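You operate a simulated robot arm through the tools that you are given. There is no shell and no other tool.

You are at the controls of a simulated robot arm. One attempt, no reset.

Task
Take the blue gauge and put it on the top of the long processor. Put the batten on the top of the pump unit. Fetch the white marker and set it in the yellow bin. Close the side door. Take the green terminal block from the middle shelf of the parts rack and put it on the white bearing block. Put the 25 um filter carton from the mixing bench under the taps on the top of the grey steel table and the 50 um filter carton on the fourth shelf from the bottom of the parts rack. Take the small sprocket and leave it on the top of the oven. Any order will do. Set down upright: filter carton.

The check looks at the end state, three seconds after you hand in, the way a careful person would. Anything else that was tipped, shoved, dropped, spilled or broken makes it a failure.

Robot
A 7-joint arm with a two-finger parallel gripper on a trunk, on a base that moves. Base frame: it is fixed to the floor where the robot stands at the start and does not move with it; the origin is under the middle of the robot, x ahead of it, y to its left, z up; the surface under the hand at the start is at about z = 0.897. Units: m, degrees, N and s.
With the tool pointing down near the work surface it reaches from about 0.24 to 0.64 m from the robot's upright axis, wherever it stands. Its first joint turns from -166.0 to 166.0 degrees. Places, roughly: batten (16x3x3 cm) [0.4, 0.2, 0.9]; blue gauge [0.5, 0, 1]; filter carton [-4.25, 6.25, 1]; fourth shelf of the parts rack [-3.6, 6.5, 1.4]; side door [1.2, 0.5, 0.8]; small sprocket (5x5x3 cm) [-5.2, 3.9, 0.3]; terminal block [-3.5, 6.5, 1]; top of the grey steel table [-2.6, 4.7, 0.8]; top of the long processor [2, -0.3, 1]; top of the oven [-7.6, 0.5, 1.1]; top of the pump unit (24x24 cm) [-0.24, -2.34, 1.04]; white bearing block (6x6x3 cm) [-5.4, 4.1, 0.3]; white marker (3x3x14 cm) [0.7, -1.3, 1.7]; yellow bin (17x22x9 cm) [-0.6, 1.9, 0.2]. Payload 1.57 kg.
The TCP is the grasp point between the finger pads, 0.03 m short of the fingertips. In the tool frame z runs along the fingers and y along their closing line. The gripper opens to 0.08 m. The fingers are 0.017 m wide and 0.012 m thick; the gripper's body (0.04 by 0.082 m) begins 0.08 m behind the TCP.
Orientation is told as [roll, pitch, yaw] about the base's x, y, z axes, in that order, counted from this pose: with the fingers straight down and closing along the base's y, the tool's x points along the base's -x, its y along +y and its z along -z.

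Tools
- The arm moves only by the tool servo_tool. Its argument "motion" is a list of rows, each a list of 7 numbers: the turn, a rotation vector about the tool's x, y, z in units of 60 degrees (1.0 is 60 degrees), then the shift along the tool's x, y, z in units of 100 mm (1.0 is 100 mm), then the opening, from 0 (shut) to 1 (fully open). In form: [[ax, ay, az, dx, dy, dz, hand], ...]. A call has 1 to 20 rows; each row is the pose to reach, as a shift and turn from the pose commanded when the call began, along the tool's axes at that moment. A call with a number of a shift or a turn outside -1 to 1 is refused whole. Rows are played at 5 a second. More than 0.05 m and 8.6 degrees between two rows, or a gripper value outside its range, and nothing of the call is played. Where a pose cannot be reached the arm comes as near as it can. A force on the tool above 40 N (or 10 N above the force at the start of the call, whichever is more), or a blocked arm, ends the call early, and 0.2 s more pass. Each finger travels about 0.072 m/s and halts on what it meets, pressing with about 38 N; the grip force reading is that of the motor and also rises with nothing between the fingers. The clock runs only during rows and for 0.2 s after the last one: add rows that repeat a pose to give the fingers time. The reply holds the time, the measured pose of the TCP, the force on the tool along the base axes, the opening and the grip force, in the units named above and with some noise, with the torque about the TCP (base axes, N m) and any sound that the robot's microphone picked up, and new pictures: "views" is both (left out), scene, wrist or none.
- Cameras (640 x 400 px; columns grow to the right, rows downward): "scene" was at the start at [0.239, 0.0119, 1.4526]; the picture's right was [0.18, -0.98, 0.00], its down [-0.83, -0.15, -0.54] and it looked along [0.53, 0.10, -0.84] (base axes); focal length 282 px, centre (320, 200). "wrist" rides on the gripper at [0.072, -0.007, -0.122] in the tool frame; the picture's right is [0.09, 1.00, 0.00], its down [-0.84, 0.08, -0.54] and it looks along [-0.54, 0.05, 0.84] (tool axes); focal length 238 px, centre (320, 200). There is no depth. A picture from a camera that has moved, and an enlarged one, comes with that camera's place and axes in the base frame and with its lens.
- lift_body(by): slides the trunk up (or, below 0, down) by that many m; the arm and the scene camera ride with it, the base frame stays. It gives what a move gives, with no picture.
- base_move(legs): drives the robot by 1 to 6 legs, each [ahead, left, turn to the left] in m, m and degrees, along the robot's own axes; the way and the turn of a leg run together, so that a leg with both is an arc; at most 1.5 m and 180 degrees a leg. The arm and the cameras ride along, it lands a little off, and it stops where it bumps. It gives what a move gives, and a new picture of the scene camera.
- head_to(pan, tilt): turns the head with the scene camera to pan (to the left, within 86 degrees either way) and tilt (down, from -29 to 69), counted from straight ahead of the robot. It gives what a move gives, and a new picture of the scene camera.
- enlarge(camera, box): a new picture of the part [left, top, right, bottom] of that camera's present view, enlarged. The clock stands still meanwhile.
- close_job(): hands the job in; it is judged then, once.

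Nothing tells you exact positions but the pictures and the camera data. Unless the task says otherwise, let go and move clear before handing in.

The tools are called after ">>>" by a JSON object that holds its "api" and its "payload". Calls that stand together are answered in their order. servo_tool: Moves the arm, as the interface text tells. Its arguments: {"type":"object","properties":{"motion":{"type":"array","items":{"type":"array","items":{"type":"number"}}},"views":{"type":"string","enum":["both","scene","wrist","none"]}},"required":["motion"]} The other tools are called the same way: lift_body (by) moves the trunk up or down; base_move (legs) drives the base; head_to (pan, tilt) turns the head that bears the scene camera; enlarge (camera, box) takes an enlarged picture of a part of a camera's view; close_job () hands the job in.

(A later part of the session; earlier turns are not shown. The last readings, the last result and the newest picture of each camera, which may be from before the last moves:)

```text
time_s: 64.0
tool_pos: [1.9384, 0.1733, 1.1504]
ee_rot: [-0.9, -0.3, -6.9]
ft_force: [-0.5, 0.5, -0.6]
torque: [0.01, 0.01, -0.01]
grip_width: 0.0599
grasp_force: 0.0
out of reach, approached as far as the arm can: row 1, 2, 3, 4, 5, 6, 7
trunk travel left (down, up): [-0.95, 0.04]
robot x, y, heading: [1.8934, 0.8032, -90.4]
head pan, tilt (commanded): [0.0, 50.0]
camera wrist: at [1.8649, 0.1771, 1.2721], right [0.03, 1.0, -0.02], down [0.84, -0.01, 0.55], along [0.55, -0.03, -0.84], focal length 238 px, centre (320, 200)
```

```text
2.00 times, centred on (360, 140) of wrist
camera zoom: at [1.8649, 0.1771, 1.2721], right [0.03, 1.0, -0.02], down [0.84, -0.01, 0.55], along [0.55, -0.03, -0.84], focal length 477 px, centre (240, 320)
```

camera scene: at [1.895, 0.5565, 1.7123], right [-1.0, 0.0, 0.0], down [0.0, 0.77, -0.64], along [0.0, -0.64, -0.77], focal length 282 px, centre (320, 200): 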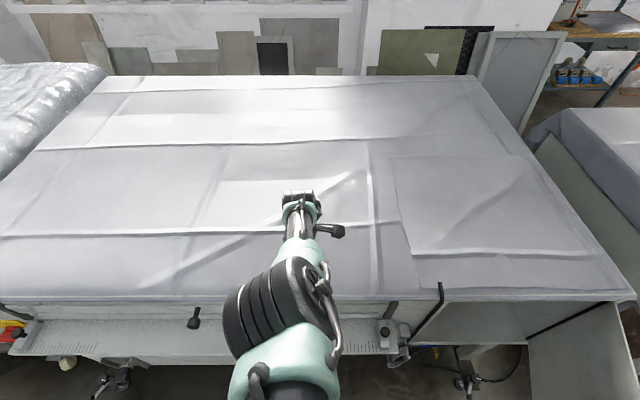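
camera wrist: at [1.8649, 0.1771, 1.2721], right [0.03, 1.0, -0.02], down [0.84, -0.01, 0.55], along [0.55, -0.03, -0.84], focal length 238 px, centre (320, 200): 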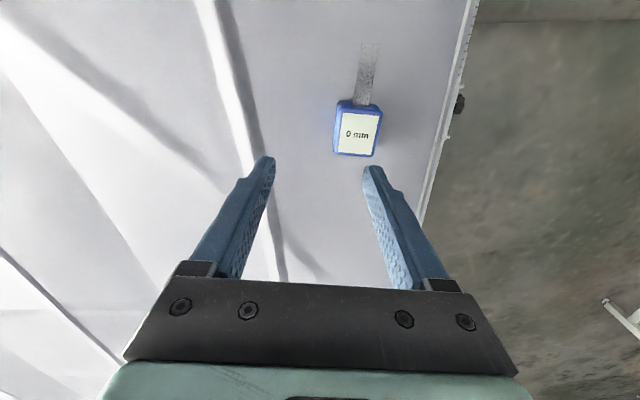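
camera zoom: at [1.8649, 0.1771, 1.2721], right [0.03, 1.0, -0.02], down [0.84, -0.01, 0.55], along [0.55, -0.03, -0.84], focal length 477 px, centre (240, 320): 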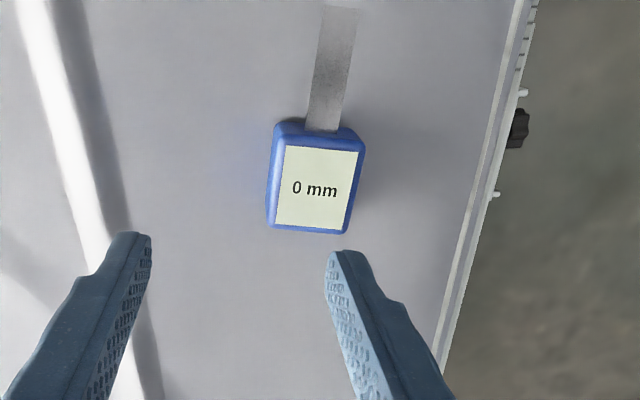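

The gauge lies flat on the processor top. I draw the hand back and up, then back the base away.

>>> {"api": "servo_tool", "payload": {"motion": [[0, 0, 0, 0, 0.1, -0.2, 0.75], [0, 0, 0, 0, 0.2, -0.4, 0.75], [0, 0, 0, 0, 0.4, -0.5, 0.75], [0, 0, 0, 0, 0.6, -0.5, 0.75], [0, 0, 0, 0, 0.8, -0.5, 0.75], [0, 0, 0, 0, 0.95, -0.5, 0.75], [0, 0, 0, 0, 0.95, -0.5, 0.75]], "views": "scene"}}

```text
time_s: 65.6
tool_pos: [1.9624, 0.1694, 1.1689]
ee_rot: [-1.0, -0.3, -6.9]
ft_force: [0.5, -0.7, -0.8]
torque: [0.01, 0.0, -0.01]
grip_width: 0.0599
grasp_force: 0.2
out of reach, approached as far as the arm can: row 1, 2, 3, 4, 5, 6, 7
trunk travel left (down, up): [-0.95, 0.04]
robot x, y, heading: [1.8975, 0.8031, -90.3]
head pan, tilt (commanded): [0.0, 50.0]
camera scene: at [1.8949, 0.5547, 1.712], right [-1.0, 0.0, 0.0], down [0.0, 0.77, -0.64], along [0.0, -0.64, -0.77], focal length 282 px, centre (320, 200)
```

scene: 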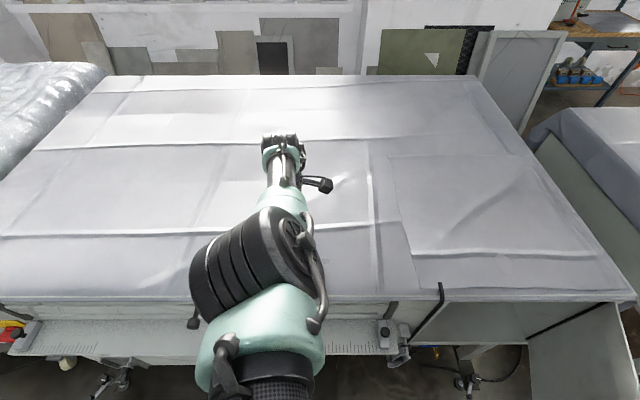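

The arm seems to be at an awkward limit, so I back the base off first, with the fingers well above the gauge.

>>> {"api": "base_move", "payload": {"legs": [[-0.5, 0, 0]]}}

```text
time_s: 68.5
tool_pos: [1.9618, 0.6682, 1.1678]
ee_rot: [-0.9, -0.4, -7.1]
ft_force: [0.0, -0.8, 0.0]
torque: [0.0, -0.01, 0.04]
grip_width: 0.0601
grasp_force: 0.0
trunk travel left (down, up): [-0.95, 0.04]
robot x, y, heading: [1.8958, 1.3054, -90.4]
head pan, tilt (commanded): [0.0, 50.0]
camera scene: at [1.8963, 1.0544, 1.7119], right [-1.0, 0.01, 0.0], down [0.01, 0.77, -0.64], along [-0.01, -0.64, -0.77], focal length 282 px, centre (320, 200)
```

scene: 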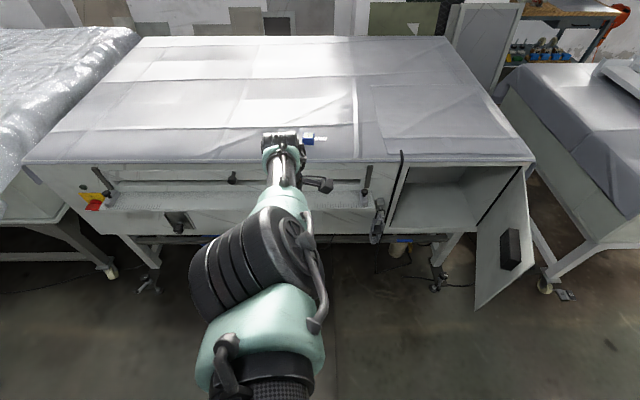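

The gauge is visible on the top. Now I try to bring the arm back into a comfortable posture in free space.

>>> {"api": "servo_tool", "payload": {"motion": [[0, 0, 0, 0, 0.2, 0, 0.75], [0, 0, 0, 0, 0.4, 0, 0.75], [0, 0, 0, 0, 0.6, 0, 0.75], [0, 0, 0, 0, 0.8, 0, 0.75], [0, 0, 0, 0, 1, 0, 0.75], [0, 0, 0, 0, 1, 0, 0.75]], "views": "scene"}}

```text
time_s: 69.9
tool_pos: [1.9897, 0.688, 1.1281]
ee_rot: [-0.8, -0.3, -7.1]
ft_force: [0.2, 1.0, 0.5]
torque: [-0.01, -0.02, -0.02]
grip_width: 0.0598
grasp_force: 0.0
out of reach, approached as far as the arm can: row 1, 2, 3, 4, 5, 6
trunk travel left (down, up): [-0.95, 0.04]
robot x, y, heading: [1.8986, 1.3032, -90.3]
head pan, tilt (commanded): [0.0, 50.0]
camera scene: at [1.8965, 1.0551, 1.712], right [-1.0, 0.01, 0.0], down [0.01, 0.77, -0.64], along [-0.01, -0.64, -0.77], focal length 282 px, centre (320, 200)
```

scene: 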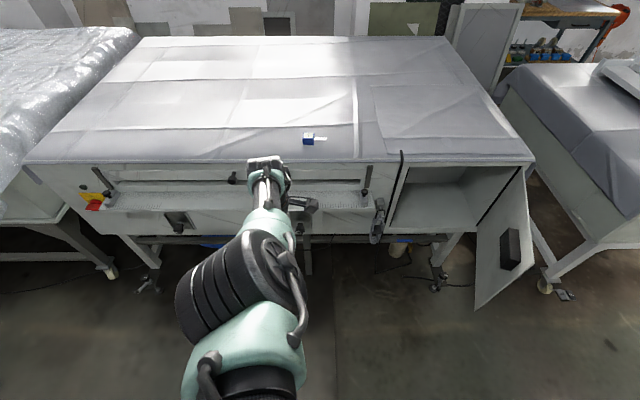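

The arm may be stuck at a wrist limit, so I try turning the tool back toward its original yaw.

>>> {"api": "servo_tool", "payload": {"motion": [[0, 0, 0.1, 0, 0.0, 0, 0.75], [0, 0, 0.2, 0, 0, 0, 0.75], [0, 0, 0.3, 0, 0, 0, 0.75], [0, 0, 0.4, 0, 0, 0, 0.75], [0, 0, 0.5, 0, 0, 0, 0.75], [0, 0, 0.6, 0, 0, 0, 0.75], [0, 0, 0.7, 0, 0, 0, 0.75], [0, 0, 0.7, 0, 0, 0, 0.75]], "views": "scene"}}

```text
time_s: 71.7
tool_pos: [1.9868, 0.6852, 1.136]
ee_rot: [-0.3, -0.7, -49.1]
ft_force: [0.1, 0.2, 0.5]
torque: [-0.01, 0.03, -0.01]
grip_width: 0.0601
grasp_force: 0.1
trunk travel left (down, up): [-0.95, 0.04]
robot x, y, heading: [1.899, 1.3025, -90.4]
head pan, tilt (commanded): [0.0, 50.0]
camera scene: at [1.8964, 1.0551, 1.712], right [-1.0, 0.01, 0.0], down [0.01, 0.77, -0.64], along [-0.01, -0.64, -0.77], focal length 282 px, centre (320, 200)
```

scene: 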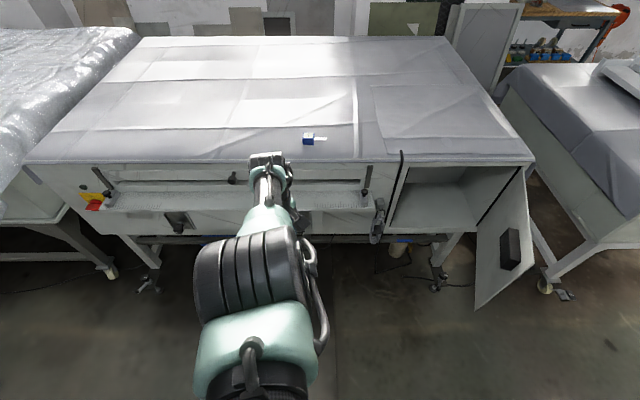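

That freed it. I continue turning back to the natural yaw and retract the hand.

>>> {"api": "servo_tool", "payload": {"motion": [[0, 0, 0.08, 0.1, 0.1, -0.05, 0.75], [0, 0, 0.16, 0.2, 0.2, -0.1, 0.75], [0, 0, 0.24, 0.3, 0.3, -0.15, 0.75], [0, 0, 0.32, 0.4, 0.4, -0.2, 0.75], [0, 0, 0.4, 0.5, 0.5, -0.25, 0.75], [0, 0, 0.48, 0.6, 0.6, -0.3, 0.75], [0, 0, 0.56, 0.7, 0.7, -0.35, 0.75], [0, 0, 0.64, 0.8, 0.8, -0.4, 0.75], [0, 0, 0.68, 0.9, 0.9, -0.5, 0.75], [0, 0, 0.68, 0.9, 0.9, -0.5, 0.75]], "views": "scene"}}

```text
time_s: 73.9
tool_pos: [2.02, 0.6874, 1.1461]
ee_rot: [0.2, -0.9, -90.0]
ft_force: [-0.4, -0.3, 0.2]
torque: [-0.02, 0.0, 0.0]
grip_width: 0.0602
grasp_force: 0.0
out of reach, approached as far as the arm can: row 1, 2, 3, 4, 5, 6, 7, 8, 9, 10
trunk travel left (down, up): [-0.95, 0.04]
robot x, y, heading: [1.8984, 1.3036, -90.5]
head pan, tilt (commanded): [0.0, 50.0]
camera scene: at [1.8964, 1.0551, 1.712], right [-1.0, 0.01, 0.0], down [0.01, 0.77, -0.64], along [-0.01, -0.64, -0.77], focal length 282 px, centre (320, 200)
```

scene: 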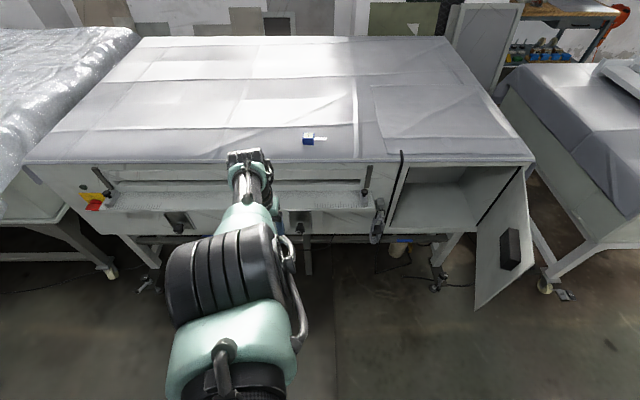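

Retracting is still refused; I try going straight up instead.

>>> {"api": "servo_tool", "payload": {"motion": [[0, 0, 0, 0, 0, -0.2, 0.75], [0, 0, 0, 0, 0, -0.4, 0.75], [0, 0, 0, 0, 0, -0.6, 0.75], [0, 0, 0, 0, 0, -0.8, 0.75], [0, 0, 0, 0, 0, -1, 0.75], [0, 0, 0, 0, 0, -1, 0.75]], "views": "scene"}}

```text
time_s: 75.3
tool_pos: [2.0277, 0.6627, 1.2412]
ee_rot: [0.1, -0.9, -89.9]
ft_force: [0.2, 0.7, -0.6]
torque: [-0.01, 0.0, -0.03]
grip_width: 0.0599
grasp_force: 0.1
out of reach, approached as far as the arm can: row 1, 2, 3, 4, 5, 6
trunk travel left (down, up): [-0.95, 0.04]
robot x, y, heading: [1.895, 1.3051, -90.6]
head pan, tilt (commanded): [0.0, 50.0]
camera scene: at [1.8964, 1.055, 1.712], right [-1.0, 0.01, 0.0], down [0.01, 0.77, -0.64], along [-0.01, -0.64, -0.77], focal length 282 px, centre (320, 200)
```

scene: 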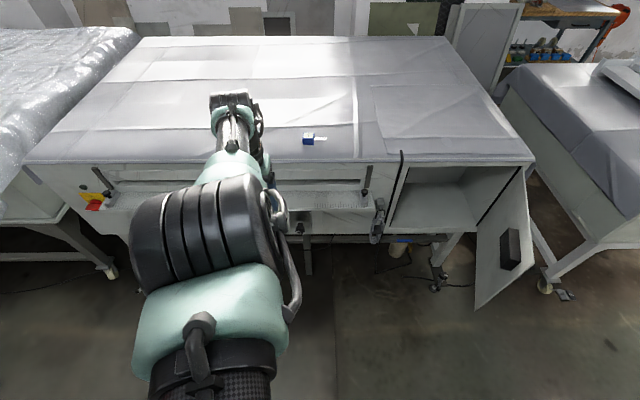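

I'll try moving the hand to the robot's right, since the elbow has drifted over to the left.

>>> {"api": "servo_tool", "payload": {"motion": [[0, 0, 0, 0, -0.2, 0, 0.75], [0, 0, 0, 0, -0.4, 0, 0.75], [0, 0, 0, 0, -0.6, 0, 0.75], [0, 0, 0, 0, -0.8, 0, 0.75], [0, 0, 0, 0, -1, 0, 0.75], [0, 0, 0, 0, -1, 0, 0.75]], "views": "scene"}}

```text
time_s: 76.7
tool_pos: [1.9301, 0.6502, 1.2365]
ee_rot: [0.1, -1.0, -89.9]
ft_force: [0.6, 0.0, -0.3]
torque: [-0.02, 0.0, -0.02]
grip_width: 0.0598
grasp_force: 0.0
out of reach, approached as far as the arm can: row 1, 2, 3, 4, 5, 6
trunk travel left (down, up): [-0.95, 0.04]
robot x, y, heading: [1.8949, 1.2986, -90.3]
head pan, tilt (commanded): [0.0, 50.0]
camera scene: at [1.8967, 1.0551, 1.712], right [-1.0, 0.01, 0.0], down [0.01, 0.77, -0.64], along [-0.01, -0.64, -0.77], focal length 282 px, centre (320, 200)
```

scene: 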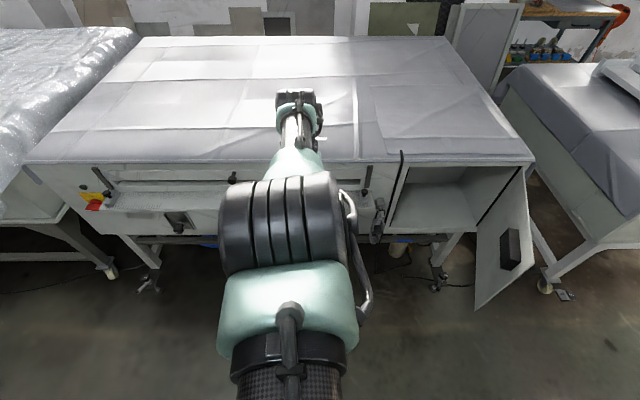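

Sideways works. I go further up and then try retracting at that height.

>>> {"api": "servo_tool", "payload": {"motion": [[0, 0, 0, 0, 0, -0.3, 0.75], [0, 0, 0, 0, 0, -0.6, 0.75], [0, 0, 0, 0, 0, -1, 0.75], [0, 0, 0, 0, 0, -1, 0.75], [0, 0, 0, 0.2, 0, -1, 0.75], [0, 0, 0, 0.4, 0, -1, 0.75], [0, 0, 0, 0.6, 0, -1, 0.75], [0, 0, 0, 0.8, 0, -1, 0.75], [0, 0, 0, 1, 0, -1, 0.75], [0, 0, 0, 1, 0, -1, 0.75]], "views": "scene"}}

```text
time_s: 78.9
tool_pos: [1.9304, 0.639, 1.3346]
ee_rot: [0.3, -0.9, -89.9]
ft_force: [-0.1, 0.5, -0.3]
torque: [0.02, 0.04, -0.03]
grip_width: 0.0599
grasp_force: 0.0
out of reach, approached as far as the arm can: row 1, 2, 3, 4, 5, 6, 7, 8, 9, 10
trunk travel left (down, up): [-0.95, 0.04]
robot x, y, heading: [1.8972, 1.3022, -90.4]
head pan, tilt (commanded): [0.0, 50.0]
camera scene: at [1.8964, 1.055, 1.712], right [-1.0, 0.01, 0.0], down [0.01, 0.77, -0.64], along [-0.01, -0.64, -0.77], focal length 282 px, centre (320, 200)
```

scene: 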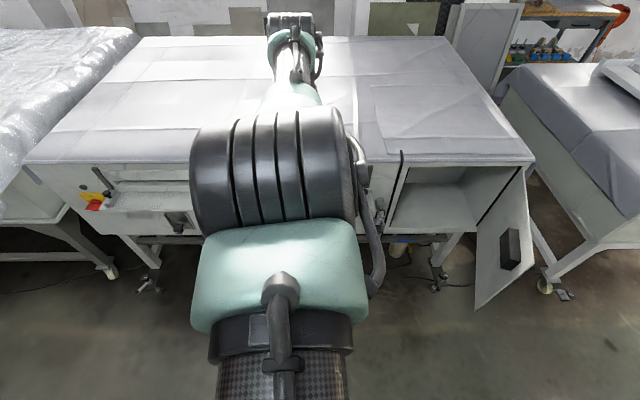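

The arm plane is now straight ahead and the hand still will not come in. I test whether tilting the tool (fingers forward) frees a wrist limit.

>>> {"api": "servo_tool", "payload": {"motion": [[0, -0.12, 0, 0, 0, 0, 0.75], [0, -0.24, 0, 0, 0, 0, 0.75], [0, -0.36, 0, 0.0, 0, 0, 0.75], [0, -0.48, 0, 0.0, 0, 0, 0.75], [0, -0.48, 0, 0.0, 0, 0, 0.75]], "views": "none"}}

>>> {"api": "servo_tool", "payload": {"motion": [[0, 0, 0, 0.2, 0, -0.1, 0.75], [0, 0, 0, 0.4, 0, -0.2, 0.75], [0, 0, 0, 0.6, 0, -0.3, 0.75], [0, 0, 0, 0.6, 0, -0.3, 0.75]], "views": "scene"}}

```text
time_s: 80.1
tool_pos: [1.9409, 0.5336, 1.328]
ee_rot: [0.2, -29.7, -90.0]
ft_force: [-0.4, -0.2, 0.2]
torque: [0.0, -0.01, 0.01]
grip_width: 0.0599
grasp_force: 0.1
out of reach, approached as far as the arm can: row 1, 2, 3, 4, 5
trunk travel left (down, up): [-0.95, 0.04]
robot x, y, heading: [1.8974, 1.3046, -90.3]
head pan, tilt (commanded): [0.0, 50.0]
```

```text
time_s: 81.1
tool_pos: [1.9412, 0.5347, 1.3234]
ee_rot: [0.1, -29.6, -90.0]
ft_force: [0.1, 0.5, 0.0]
torque: [-0.05, 0.0, 0.0]
grip_width: 0.0601
grasp_force: 0.1
out of reach, approached as far as the arm can: row 1, 2, 3, 4
trunk travel left (down, up): [-0.95, 0.04]
robot x, y, heading: [1.8971, 1.3076, -90.5]
head pan, tilt (commanded): [0.0, 50.0]
camera scene: at [1.8963, 1.0551, 1.712], right [-1.0, 0.01, 0.0], down [0.01, 0.77, -0.64], along [-0.01, -0.64, -0.77], focal length 282 px, centre (320, 200)
```

scene: 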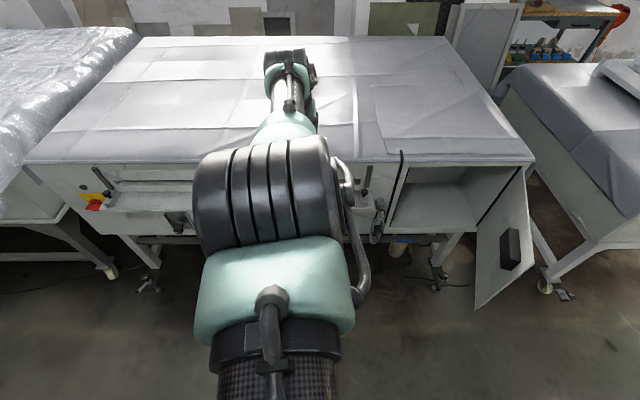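

The wrist stays at a fixed distance from the shoulder: the arm is fully stretched (a singular pose). I restore the tilt and then command a downward move, which should make the elbow bend.

>>> {"api": "servo_tool", "payload": {"motion": [[0, 0.12, 0, 0, 0, 0, 0.75], [0, 0.24, 0, 0, 0, 0, 0.75], [0, 0.36, 0, 0.0, 0, 0, 0.75], [0, 0.49, 0, 0.0, 0, 0, 0.75], [0, 0.49, 0, 0.0, 0, 0, 0.75]], "views": "none"}}

>>> {"api": "servo_tool", "payload": {"motion": [[0, 0, 0, 0.1, 0, 0.3, 0.75], [0, 0, 0, 0.2, 0, 0.6, 0.75], [0, 0, 0, 0.4, 0, 0.9, 0.75], [0, 0, 0, 0.6, 0, 1, 0.75], [0, 0, 0, 0.8, 0, 1, 0.75], [0, 0, 0, 0.8, 0, 1, 0.75]], "views": "scene"}}

```text
time_s: 82.3
tool_pos: [1.9305, 0.6346, 1.3302]
ee_rot: [0.2, -2.0, -89.8]
ft_force: [-0.9, -0.2, 0.3]
torque: [-0.04, 0.0, 0.01]
grip_width: 0.06
grasp_force: 0.1
out of reach, approached as far as the arm can: row 1, 2, 3, 4, 5
trunk travel left (down, up): [-0.95, 0.04]
robot x, y, heading: [1.9009, 1.3037, -90.7]
head pan, tilt (commanded): [0.0, 50.0]
```

```text
time_s: 83.7
tool_pos: [1.9314, 0.7104, 1.227]
ee_rot: [0.2, -0.2, -90.0]
ft_force: [-0.6, 0.5, 0.2]
torque: [0.03, 0.01, 0.01]
grip_width: 0.0599
grasp_force: 0.0
trunk travel left (down, up): [-0.95, 0.04]
robot x, y, heading: [1.8963, 1.302, -90.5]
head pan, tilt (commanded): [0.0, 50.0]
camera scene: at [1.8964, 1.0548, 1.712], right [-1.0, 0.01, 0.0], down [0.01, 0.77, -0.64], along [-0.01, -0.64, -0.77], focal length 282 px, centre (320, 200)
```

scene: 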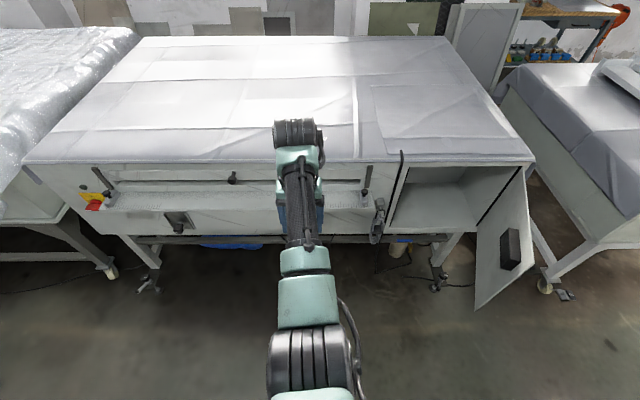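

The arm is free again. I retract it to a comfortable radius.

>>> {"api": "servo_tool", "payload": {"motion": [[0, 0, 0, 0.2, 0, 0, 0.75], [0, 0, 0, 0.4, 0, 0, 0.75], [0, 0, 0, 0.6, 0, 0, 0.75], [0, 0, 0, 0.8, 0, 0, 0.75], [0, 0, 0, 1, 0, 0, 0.75], [0, 0, 0, 1, 0, 0, 0.75]], "views": "scene"}}

>>> {"api": "enlarge", "payload": {"camera": "scene", "box": [360, 130, 600, 320]}}

```text
time_s: 85.1
tool_pos: [1.9329, 0.8118, 1.2285]
ee_rot: [0.1, -0.3, -89.9]
ft_force: [-0.1, -0.6, -0.4]
torque: [0.03, 0.02, -0.02]
grip_width: 0.0602
grasp_force: 0.0
trunk travel left (down, up): [-0.95, 0.04]
robot x, y, heading: [1.9012, 1.3022, -90.3]
head pan, tilt (commanded): [0.0, 50.0]
camera scene: at [1.8963, 1.0548, 1.712], right [-1.0, 0.01, 0.0], down [0.01, 0.77, -0.64], along [-0.01, -0.64, -0.77], focal length 282 px, centre (320, 200)
```

scene: 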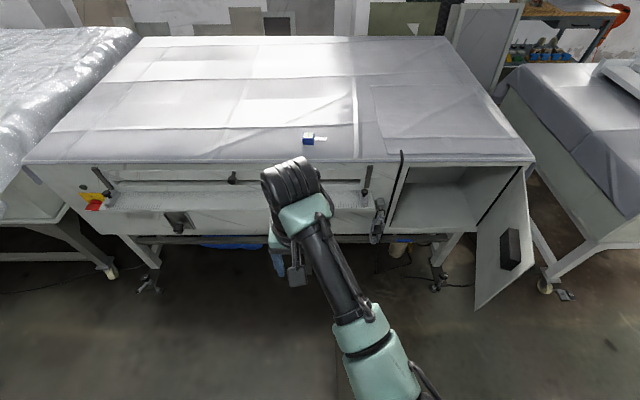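

```text
2.11 times, centred on (480, 225) of scene
camera zoom: at [1.8963, 1.0548, 1.712], right [-1.0, 0.01, 0.0], down [0.01, 0.77, -0.64], along [-0.01, -0.64, -0.77], focal length 593 px, centre (-17, 147)
```

zoom: 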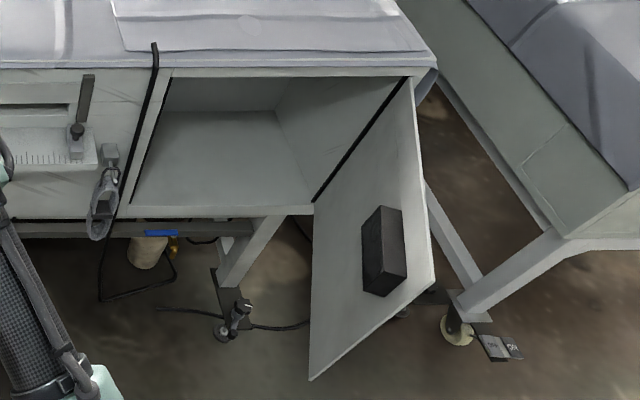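

The door inner face with its black block is clear to see: hinge near (1.14, 0.30), outer edge near (1.285, 0.695), about 70 degrees open. I lower the trunk and move to the right so I can push it shut from outside.

>>> {"api": "base_move", "payload": {"legs": [[0, -0.75, 0]]}}

>>> {"api": "lift_body", "payload": {"by": -0.3}}

>>> {"api": "head_to", "payload": {"pan": 0, "tilt": 50}}

```text
time_s: 89.2
tool_pos: [1.1769, 0.8181, 1.228]
ee_rot: [0.2, -0.4, -89.9]
ft_force: [-0.6, -0.1, 0.2]
torque: [-0.01, -0.01, 0.02]
grip_width: 0.0599
grasp_force: 0.0
trunk travel left (down, up): [-0.95, 0.04]
robot x, y, heading: [1.1449, 1.3112, -90.3]
head pan, tilt (commanded): [0.0, 50.0]
camera scene: at [1.1411, 1.0616, 1.712], right [-1.0, 0.01, 0.0], down [0.01, 0.77, -0.64], along [-0.01, -0.64, -0.77], focal length 282 px, centre (320, 200)
```

scene: 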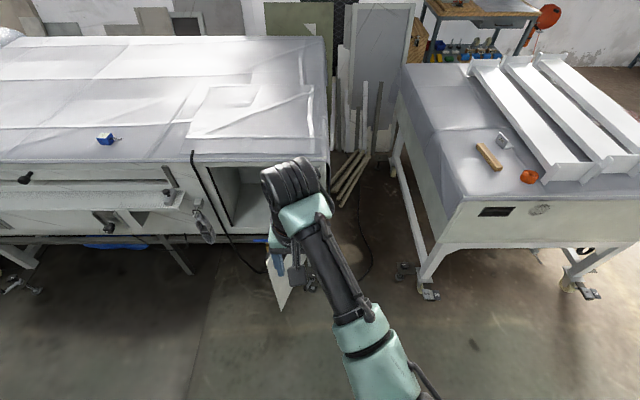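

```text
time_s: 92.2
tool_pos: [1.1761, 0.8193, 0.9277]
ee_rot: [0.2, -0.5, -90.0]
ft_force: [0.4, 0.3, 0.6]
torque: [-0.02, -0.03, 0.01]
grip_width: 0.0599
grasp_force: 0.0
trunk travel left (down, up): [-0.65, 0.34]
robot x, y, heading: [1.1431, 1.3093, -90.7]
head pan, tilt (commanded): [0.0, 50.0]
```

```text
time_s: 92.8
tool_pos: [1.1761, 0.818, 0.9288]
ee_rot: [0.3, -0.5, -90.0]
ft_force: [0.3, 0.3, 0.9]
torque: [0.03, 0.02, 0.0]
grip_width: 0.06
grasp_force: 0.1
trunk travel left (down, up): [-0.65, 0.34]
robot x, y, heading: [1.1417, 1.3088, -90.9]
head pan, tilt (commanded): [0.0, 50.0]
camera scene: at [1.1407, 1.0616, 1.412], right [-1.0, 0.01, 0.0], down [0.01, 0.77, -0.64], along [-0.01, -0.64, -0.77], focal length 282 px, centre (320, 200)
```

scene: 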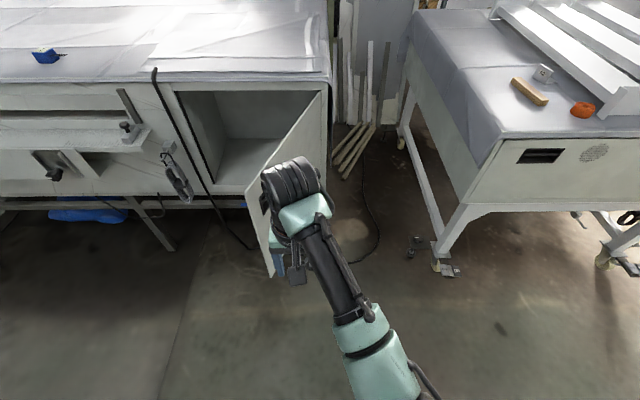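

I tilt the fingers 45 degrees forward and close them to make a pusher.

>>> {"api": "servo_tool", "payload": {"motion": [[0, -0.1, 0, 0, 0, 0.05, 0.5], [0, -0.2, 0, 0, 0, 0.1, 0.25], [0, -0.3, 0, 0, 0, 0.2, 0], [0, -0.4, 0, 0, 0, 0.3, 0], [0, -0.5, 0, 0, 0, 0.4, 0], [0, -0.6, 0, 0, 0, 0.5, 0], [0, -0.7, 0, 0, 0, 0.6, 0], [0, -0.8, 0, 0, 0, 0.7, 0], [0, -0.8, 0, 0, 0, 0.7, 0]], "views": "both"}}

```text
time_s: 94.8
tool_pos: [1.1752, 0.8174, 0.8569]
ee_rot: [0.3, -48.3, -90.2]
ft_force: [-0.7, -0.5, -0.9]
torque: [-0.03, -0.01, 0.0]
grip_width: 0.0002
grasp_force: 21.1
trunk travel left (down, up): [-0.65, 0.34]
robot x, y, heading: [1.1419, 1.3074, -90.7]
head pan, tilt (commanded): [0.0, 50.0]
camera scene: at [1.1407, 1.0615, 1.412], right [-1.0, 0.01, 0.0], down [0.01, 0.77, -0.64], along [-0.01, -0.64, -0.77], focal length 282 px, centre (320, 200)
camera wrist: at [1.1672, 0.9569, 0.8841], right [1.0, 0.06, -0.07], down [0.07, -0.15, 0.99], along [0.05, -0.99, -0.15], focal length 238 px, centre (320, 200)
```

scene: 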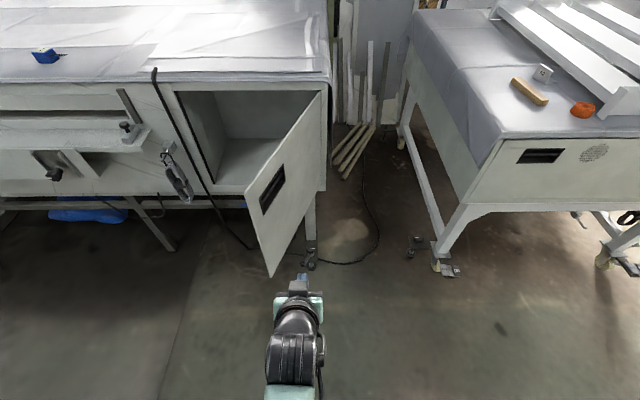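
wrist: 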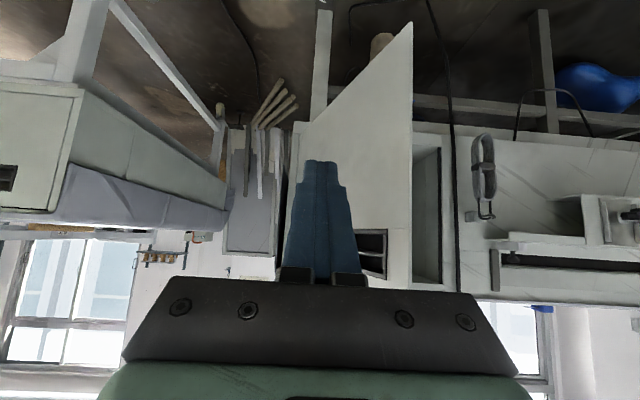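

The outer face of the door with its slot handle is clear. I drive 0.2 m forward so the fingertips come beside the door's outer face.

>>> {"api": "base_move", "payload": {"legs": [[0.2, 0, 0.5]]}}

>>> {"api": "servo_tool", "payload": {"motion": [[0, 0, 0, 0, 0.15, 0, 0], [0, 0, 0, 0, 0.3, 0, 0], [0, 0, 0, 0, 0.45, 0, 0], [0, 0, 0, 0, 0.6, 0, 0], [0, 0, 0, 0, 0.75, 0, 0], [0, 0, 0, 0, 0.9, 0, 0], [0, 0, 0, 0, 0.9, 0, 0]], "views": "scene"}}

```text
time_s: 96.4
tool_pos: [1.1782, 0.6194, 0.8563]
ee_rot: [0.3, -48.3, -89.6]
ft_force: [-0.6, -0.6, 0.1]
torque: [-0.01, 0.01, 0.01]
grip_width: 0.0001
grasp_force: 21.4
trunk travel left (down, up): [-0.65, 0.34]
robot x, y, heading: [1.1429, 1.1103, -90.2]
head pan, tilt (commanded): [0.0, 50.0]
camera scene: at [1.1417, 0.8619, 1.4119], right [-1.0, 0.0, 0.0], down [0.0, 0.77, -0.64], along [0.0, -0.64, -0.77], focal length 282 px, centre (320, 200)
```

scene: 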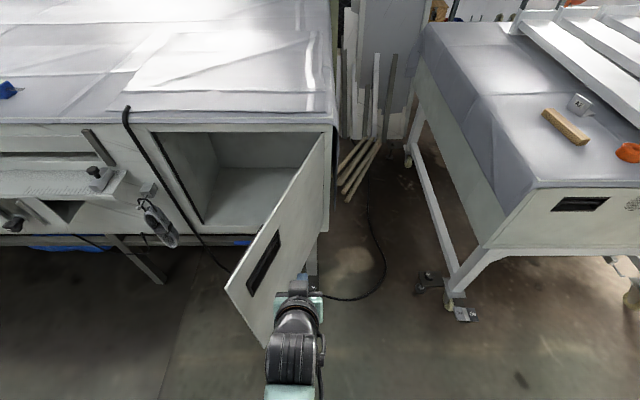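

```text
time_s: 98.0
tool_pos: [1.2675, 0.6185, 0.8568]
ee_rot: [0.3, -48.5, -89.8]
ft_force: [0.5, 0.0, 0.2]
torque: [0.0, 0.01, 0.06]
grip_width: 0.0
grasp_force: 21.0
trunk travel left (down, up): [-0.65, 0.34]
robot x, y, heading: [1.1401, 1.111, -90.0]
head pan, tilt (commanded): [0.0, 50.0]
camera scene: at [1.1417, 0.8626, 1.412], right [-1.0, 0.0, 0.0], down [0.0, 0.77, -0.64], along [0.0, -0.64, -0.77], focal length 282 px, centre (320, 200)
```

scene: 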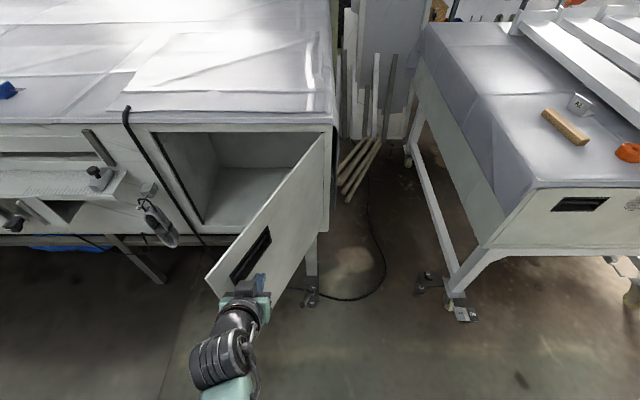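

The door follows the fingers easily. I keep pushing left and inward.

>>> {"api": "servo_tool", "payload": {"motion": [[0, 0, 0, -0.03, 0.15, 0.03, 0], [0, 0, 0, -0.06, 0.3, 0.06, 0], [0, 0, 0, -0.09, 0.45, 0.1, 0], [0, 0, 0, -0.13, 0.6, 0.15, 0], [0, 0, 0, -0.19, 0.75, 0.22, 0], [0, 0, 0, -0.27, 0.9, 0.3, 0], [0, 0, 0, -0.33, 1, 0.37, 0], [0, 0, 0, -0.33, 1, 0.37, 0]], "views": "scene"}}

```text
time_s: 99.8
tool_pos: [1.3672, 0.5701, 0.8576]
ee_rot: [0.5, -48.4, -89.8]
ft_force: [-0.4, 0.5, -0.5]
torque: [-0.03, 0.01, -0.01]
grip_width: 0.0
grasp_force: 21.3
trunk travel left (down, up): [-0.65, 0.34]
robot x, y, heading: [1.145, 1.1108, -89.9]
head pan, tilt (commanded): [0.0, 50.0]
camera scene: at [1.1416, 0.8627, 1.412], right [-1.0, 0.0, 0.0], down [0.0, 0.77, -0.64], along [0.0, -0.64, -0.77], focal length 282 px, centre (320, 200)
```

scene: 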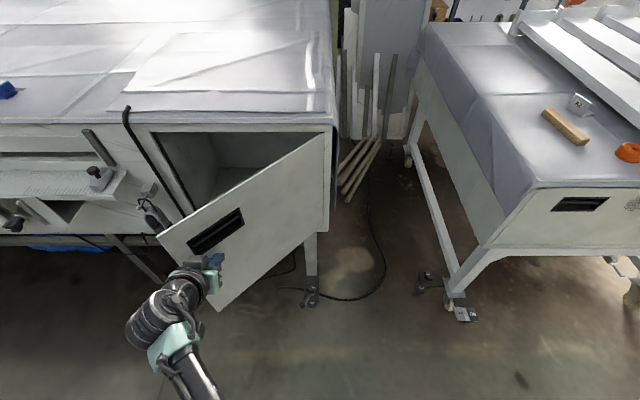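

The door is about half closed. I follow with the base a bit ahead and left.

>>> {"api": "base_move", "payload": {"legs": [[0.1, 0.06, 0]]}}

```text
time_s: 101.0
tool_pos: [1.4271, 0.4713, 0.8573]
ee_rot: [0.3, -48.3, -89.7]
ft_force: [-0.6, -0.5, -0.4]
torque: [0.01, 0.01, 0.01]
grip_width: 0.0
grasp_force: 21.1
trunk travel left (down, up): [-0.65, 0.34]
robot x, y, heading: [1.2019, 1.0087, -90.0]
head pan, tilt (commanded): [0.0, 50.0]
camera scene: at [1.2023, 0.7633, 1.4119], right [-1.0, 0.0, 0.0], down [0.0, 0.77, -0.64], along [0.0, -0.64, -0.77], focal length 282 px, centre (320, 200)
```

scene: 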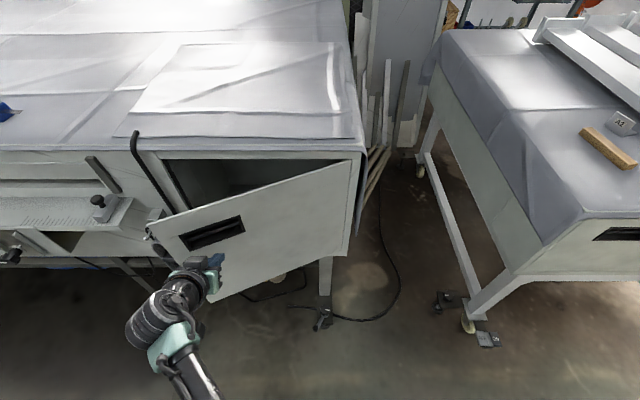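

>>> {"api": "base_move", "payload": {"legs": [[0.07, 0.0, 0]]}}

>>> {"api": "servo_tool", "payload": {"motion": [[0, 0, 0, -0.067, 0, 0.075, 0], [0, 0, 0, -0.133, 0, 0.15, 0], [0, 0, 0, -0.2, 0, 0.223, 0], [0, 0, 0, -0.267, 0, 0.298, 0], [0, 0, 0, -0.333, 0, 0.373, 0], [0, 0, 0, -0.333, 0, 0.373, 0]], "views": "both"}}

```text
time_s: 102.1
tool_pos: [1.4275, 0.4009, 0.8585]
ee_rot: [0.2, -48.2, -89.8]
ft_force: [-0.2, -0.8, -0.5]
torque: [-0.02, 0.01, 0.01]
grip_width: 0.0001
grasp_force: 21.2
trunk travel left (down, up): [-0.65, 0.34]
robot x, y, heading: [1.197, 0.9403, -89.9]
head pan, tilt (commanded): [0.0, 50.0]
camera scene: at [1.2014, 0.6932, 1.4118], right [-1.0, 0.0, 0.0], down [0.0, 0.77, -0.64], along [0.0, -0.64, -0.77], focal length 282 px, centre (320, 200)
```

scene: 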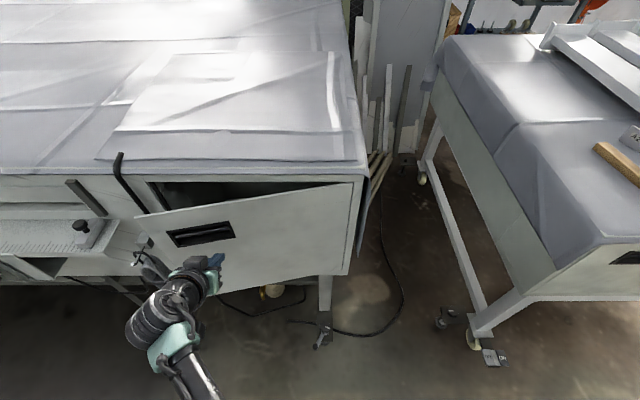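

```text
time_s: 103.5
tool_pos: [1.4274, 0.3514, 0.8588]
ee_rot: [0.3, -48.4, -89.8]
ft_force: [-0.4, -0.1, -0.2]
torque: [0.02, 0.02, 0.03]
grip_width: 0.0
grasp_force: 21.4
trunk travel left (down, up): [-0.65, 0.34]
robot x, y, heading: [1.2009, 0.9404, -90.1]
head pan, tilt (commanded): [0.0, 50.0]
camera scene: at [1.2014, 0.6942, 1.4121], right [-1.0, 0.0, 0.0], down [0.0, 0.77, -0.64], along [0.0, -0.64, -0.77], focal length 282 px, centre (320, 200)
camera wrist: at [1.4185, 0.4899, 0.8858], right [1.0, 0.07, -0.07], down [0.07, -0.15, 0.99], along [0.06, -0.99, -0.15], focal length 238 px, centre (320, 200)
```

scene: 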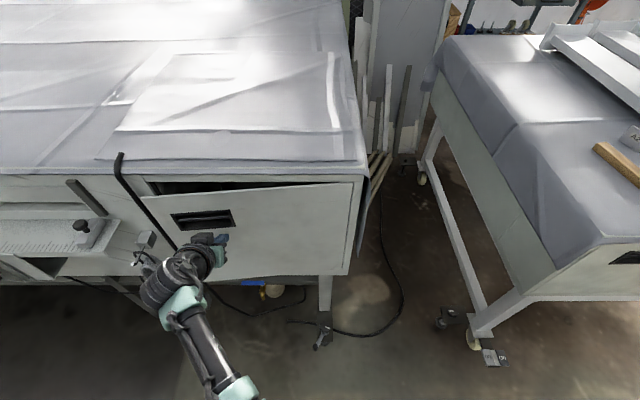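
wrist: 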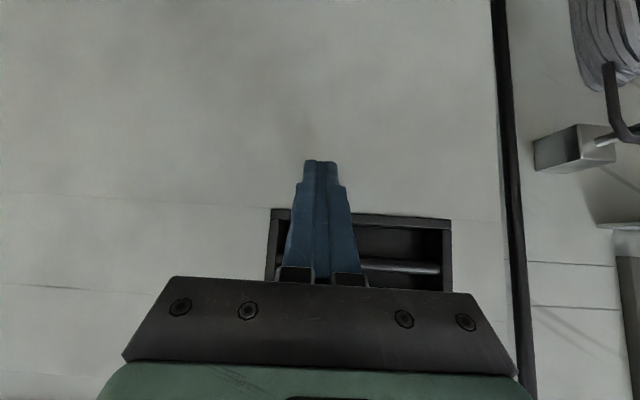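

Nearly closed. I push on slowly with the arm until it meets its stop.

>>> {"api": "servo_tool", "payload": {"motion": [[0, 0, 0, -0.067, 0, 0.075, 0], [0, 0, 0, -0.1, 0, 0.112, 0], [0, 0, 0, -0.133, 0, 0.15, 0], [0, 0, 0, -0.167, 0, 0.186, 0], [0, 0, 0, -0.2, 0, 0.223, 0], [0, 0, 0, -0.233, 0, 0.26, 0], [0, 0, 0, -0.267, 0, 0.298, 0], [0, 0, 0, -0.3, 0, 0.335, 0], [0, 0, 0, -0.333, 0, 0.373, 0], [0, 0, 0, -0.333, 0, 0.373, 0]], "views": "both"}}

```text
time_s: 105.1
tool_pos: [1.4294, 0.3197, 0.8566]
ee_rot: [0.1, -47.8, -89.5]
ft_force: [-4.8, 25.6, 14.5]
torque: [-0.14, 0.04, -0.19]
grip_width: 0.0001
grasp_force: 21.5
trunk travel left (down, up): [-0.65, 0.34]
robot x, y, heading: [1.1992, 0.943, -90.1]
head pan, tilt (commanded): [0.0, 50.0]
stopped in row 8: the force on the tool passed its limit at 45 N (the readings are from after the stop); the commanded pose is now the measured one
camera scene: at [1.2004, 0.698, 1.4129], right [-1.0, 0.0, 0.0], down [0.0, 0.76, -0.64], along [0.0, -0.64, -0.76], focal length 282 px, centre (320, 200)
camera wrist: at [1.4201, 0.4591, 0.8844], right [1.0, 0.07, -0.07], down [0.08, -0.16, 0.98], along [0.06, -0.98, -0.16], focal length 238 px, centre (320, 200)
```

scene: 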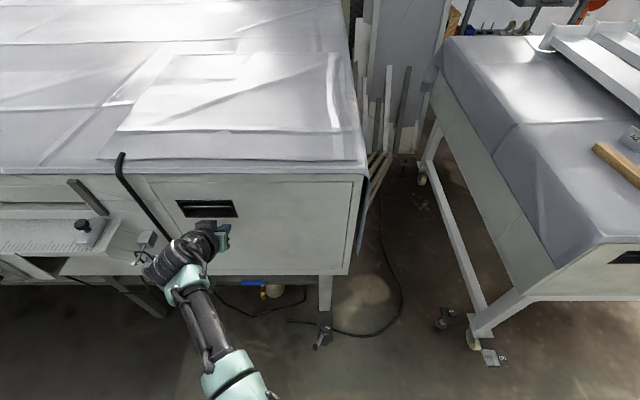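
wrist: 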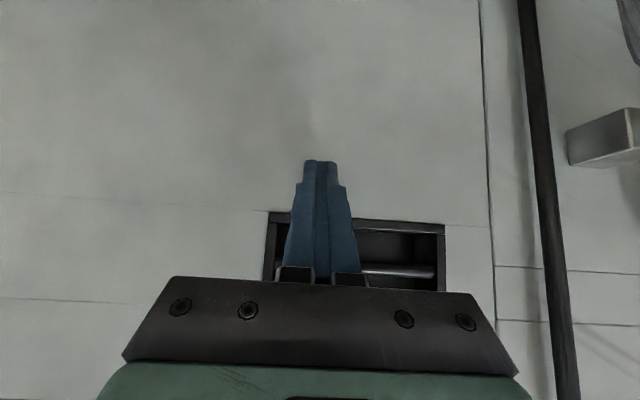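

The door is flush with the side. I back the hand off gently and check that it stays closed.

>>> {"api": "servo_tool", "payload": {"motion": [[0, 0, 0, 0.033, 0, -0.037, 0], [0, 0, 0, 0.1, 0, -0.112, 0], [0, 0, 0, 0.267, 0, -0.298, 0], [0, 0, 0, 0.467, 0, -0.52, 0], [0, 0, 0, 0.6, 0, -0.67, 0], [0, 0, 0, 0.6, 0, -0.67, 0]], "views": "none"}}

>>> {"api": "base_move", "payload": {"legs": [[-0.35, 0, 0]]}}

>>> {"api": "enlarge", "payload": {"camera": "scene", "box": [60, 60, 400, 300]}}

```text
time_s: 106.5
tool_pos: [1.4283, 0.4077, 0.8557]
ee_rot: [0.1, -47.7, -89.6]
ft_force: [0.9, 0.0, 0.4]
torque: [0.0, 0.02, -0.02]
grip_width: 0.0
grasp_force: 21.5
trunk travel left (down, up): [-0.65, 0.34]
robot x, y, heading: [1.1999, 0.9401, -90.3]
head pan, tilt (commanded): [0.0, 50.0]
```

```text
time_s: 108.8
tool_pos: [1.4281, 0.7611, 0.8563]
ee_rot: [0.1, -47.8, -89.6]
ft_force: [0.6, -0.9, 0.1]
torque: [-0.01, 0.0, 0.02]
grip_width: 0.0
grasp_force: 21.2
trunk travel left (down, up): [-0.65, 0.34]
robot x, y, heading: [1.1986, 1.2937, -90.0]
head pan, tilt (commanded): [0.0, 50.0]
camera scene: at [1.2018, 1.049, 1.4121], right [-1.0, 0.0, 0.0], down [0.0, 0.77, -0.64], along [0.0, -0.64, -0.77], focal length 282 px, centre (320, 200)
```

scene: 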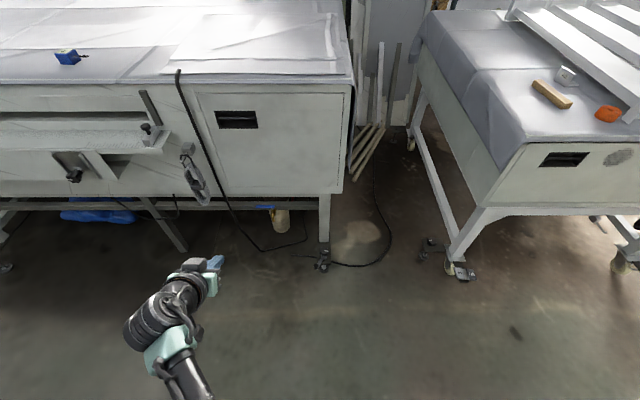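

```text
1.67 times, centred on (230, 180) of scene
camera zoom: at [1.2018, 1.049, 1.4121], right [-1.0, 0.0, 0.0], down [0.0, 0.77, -0.64], along [0.0, -0.64, -0.77], focal length 470 px, centre (470, 233)
```

zoom: 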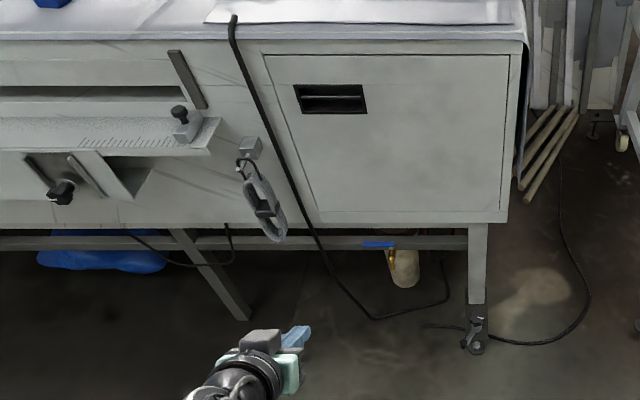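

Door closed and staying closed. Next is the batten: I straighten the tool, raise the trunk and go to the left side of the cart table.

>>> {"api": "servo_tool", "payload": {"motion": [[0, 0.1, 0, -0.1, -0.12, -0.09, 0.2], [0, 0.2, 0, -0.2, -0.25, -0.17, 0.4], [0, 0.3, 0, -0.3, -0.37, -0.26, 0.6], [0, 0.4, 0, -0.4, -0.5, -0.35, 0.8], [0, 0.5, 0, -0.5, -0.62, -0.43, 1], [0, 0.6, 0, -0.6, -0.75, -0.52, 1], [0, 0.7, 0, -0.7, -0.87, -0.6, 1], [0, 0.8, 0, -0.745, -1, -0.667, 1], [0, 0.8, 0, -0.745, -1, -0.667, 1]], "views": "none"}}

>>> {"api": "lift_body", "payload": {"by": 0.15}}

>>> {"api": "base_move", "payload": {"legs": [[0, -0.85, 0]]}}

```text
time_s: 110.8
tool_pos: [1.3296, 0.7599, 0.957]
ee_rot: [0.1, 0.2, -89.6]
ft_force: [-0.1, -1.3, 0.2]
torque: [0.0, 0.0, -0.01]
grip_width: 0.0798
grasp_force: 0.1
trunk travel left (down, up): [-0.65, 0.34]
robot x, y, heading: [1.2019, 1.2942, -90.0]
head pan, tilt (commanded): [0.0, 50.0]
```

```text
time_s: 112.5
tool_pos: [1.3284, 0.7594, 1.1071]
ee_rot: [0.1, 0.2, -89.5]
ft_force: [-0.1, 0.0, -0.9]
torque: [0.01, -0.02, 0.0]
grip_width: 0.0803
grasp_force: 0.1
trunk travel left (down, up): [-0.8, 0.19]
robot x, y, heading: [1.2011, 1.2934, -89.8]
head pan, tilt (commanded): [0.0, 50.0]
```

```text
time_s: 117.0
tool_pos: [0.4847, 0.76, 1.1082]
ee_rot: [0.2, 0.3, -89.4]
ft_force: [-0.1, -0.4, 0.9]
torque: [-0.03, 0.0, -0.02]
grip_width: 0.0798
grasp_force: 0.2
trunk travel left (down, up): [-0.8, 0.19]
robot x, y, heading: [0.3593, 1.2969, -89.9]
head pan, tilt (commanded): [0.0, 50.0]
camera scene: at [0.3581, 1.05, 1.562], right [-1.0, 0.0, 0.0], down [0.0, 0.77, -0.64], along [0.0, -0.64, -0.77], focal length 282 px, centre (320, 200)
```

scene: 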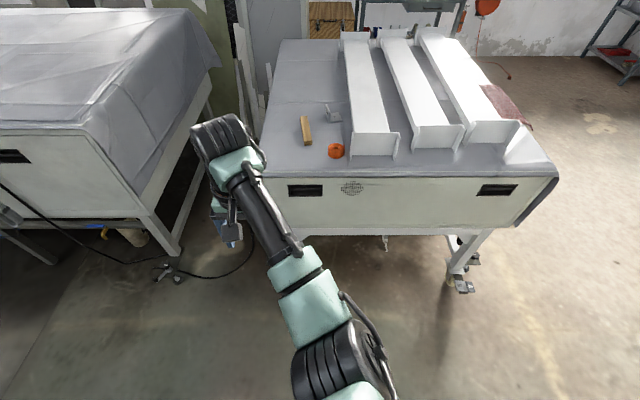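

I see the batten at about (0.41, 0.16). I drive closer from the left side of the cart.

>>> {"api": "base_move", "payload": {"legs": [[0.57, 0, 0]]}}

>>> {"api": "servo_tool", "payload": {"motion": [[0, 0, -0.06, 0, -0.2, 0, 1], [0, 0, -0.117, 0, -0.4, 0, 1], [0, 0, -0.117, 0, -0.6, 0, 1], [0, 0, -0.117, 0, -0.75, 0, 1], [0, 0, -0.117, 0, -0.75, 0, 1]], "views": "both"}}

```text
time_s: 120.3
tool_pos: [0.486, 0.1878, 1.106]
ee_rot: [0.2, 0.3, -89.4]
ft_force: [-0.3, 0.0, 0.6]
torque: [-0.02, -0.03, -0.01]
grip_width: 0.0798
grasp_force: 0.0
trunk travel left (down, up): [-0.8, 0.19]
robot x, y, heading: [0.3561, 0.7246, -89.8]
head pan, tilt (commanded): [0.0, 50.0]
camera scene: at [0.3587, 0.4788, 1.562], right [-1.0, 0.0, 0.0], down [0.0, 0.77, -0.64], along [0.0, -0.64, -0.77], focal length 282 px, centre (320, 200)
```

scene: 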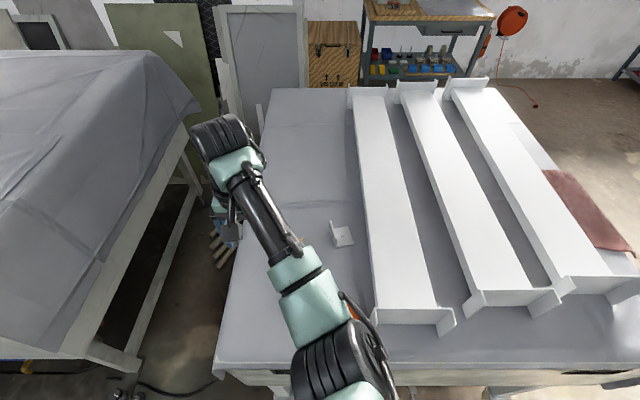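

```text
time_s: 121.5
tool_pos: [0.4114, 0.1874, 1.108]
ee_rot: [0.2, 0.3, -82.2]
ft_force: [-0.1, -0.5, 0.1]
torque: [-0.01, -0.04, 0.0]
grip_width: 0.08
grasp_force: 0.1
trunk travel left (down, up): [-0.8, 0.19]
robot x, y, heading: [0.3602, 0.7274, -90.0]
head pan, tilt (commanded): [0.0, 50.0]
camera scene: at [0.3589, 0.4788, 1.562], right [-1.0, 0.0, 0.0], down [0.0, 0.77, -0.64], along [0.0, -0.64, -0.77], focal length 282 px, centre (320, 200)
camera wrist: at [0.3931, 0.2576, 1.2292], right [0.97, 0.23, 0.0], down [0.19, -0.82, 0.54], along [0.12, -0.52, -0.84], focal length 238 px, centre (320, 200)
```

scene: 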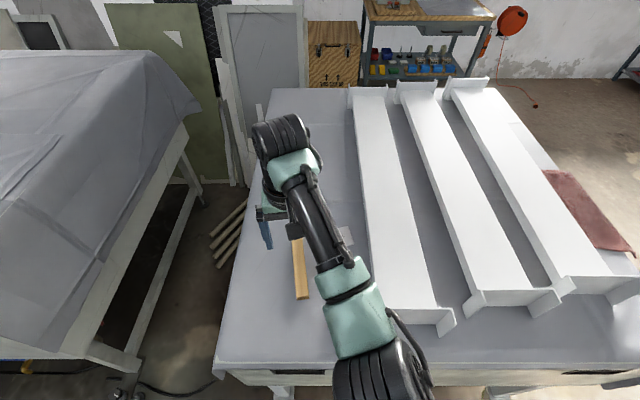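
wrist: 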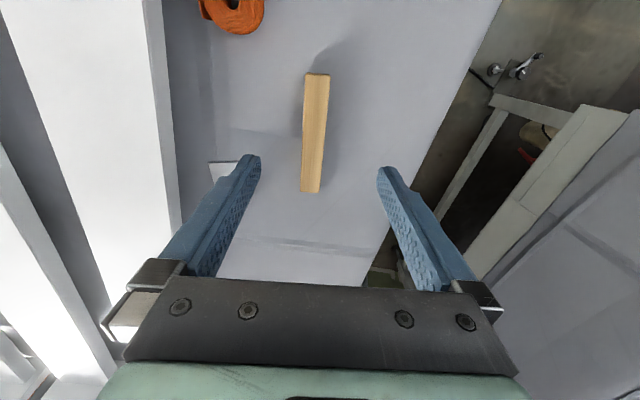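

The batten runs from about (0.395, 0.235) to (0.42, 0.08). I lower the trunk a bit for a better posture, center on its middle and go down.

>>> {"api": "servo_tool", "payload": {"motion": [[0, 0, -0.023, -0.15, -0.04, 0, 1], [0, 0, -0.023, -0.29, -0.08, 0, 1], [0, 0, -0.023, -0.29, -0.08, 0, 1]], "views": "none"}}

>>> {"api": "lift_body", "payload": {"by": -0.1}}

>>> {"api": "enlarge", "payload": {"camera": "wrist", "box": [160, 60, 480, 260]}}

```text
time_s: 122.3
tool_pos: [0.4051, 0.1586, 1.1082]
ee_rot: [0.1, 0.2, -80.9]
ft_force: [1.2, -0.1, -1.3]
torque: [0.0, 0.0, 0.0]
grip_width: 0.0798
grasp_force: 0.1
trunk travel left (down, up): [-0.8, 0.19]
robot x, y, heading: [0.3536, 0.7198, -89.9]
head pan, tilt (commanded): [0.0, 50.0]
```

```text
time_s: 123.6
tool_pos: [0.406, 0.1593, 1.0068]
ee_rot: [0.1, 0.3, -81.0]
ft_force: [-0.1, -0.1, -0.5]
torque: [-0.02, -0.03, -0.02]
grip_width: 0.0802
grasp_force: 0.0
trunk travel left (down, up): [-0.7, 0.29]
robot x, y, heading: [0.3572, 0.7233, -89.9]
head pan, tilt (commanded): [0.0, 50.0]
```

```text
2.00 times, centred on (320, 160) of wrist
camera zoom: at [0.3868, 0.229, 1.1294], right [0.97, 0.25, 0.0], down [0.21, -0.82, 0.54], along [0.14, -0.52, -0.84], focal length 477 px, centre (320, 280)
```

zoom: 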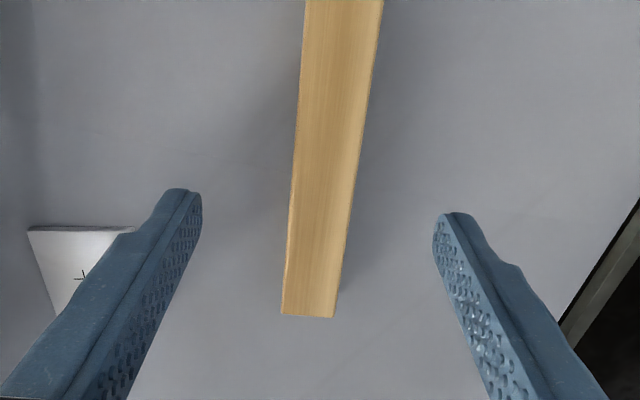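

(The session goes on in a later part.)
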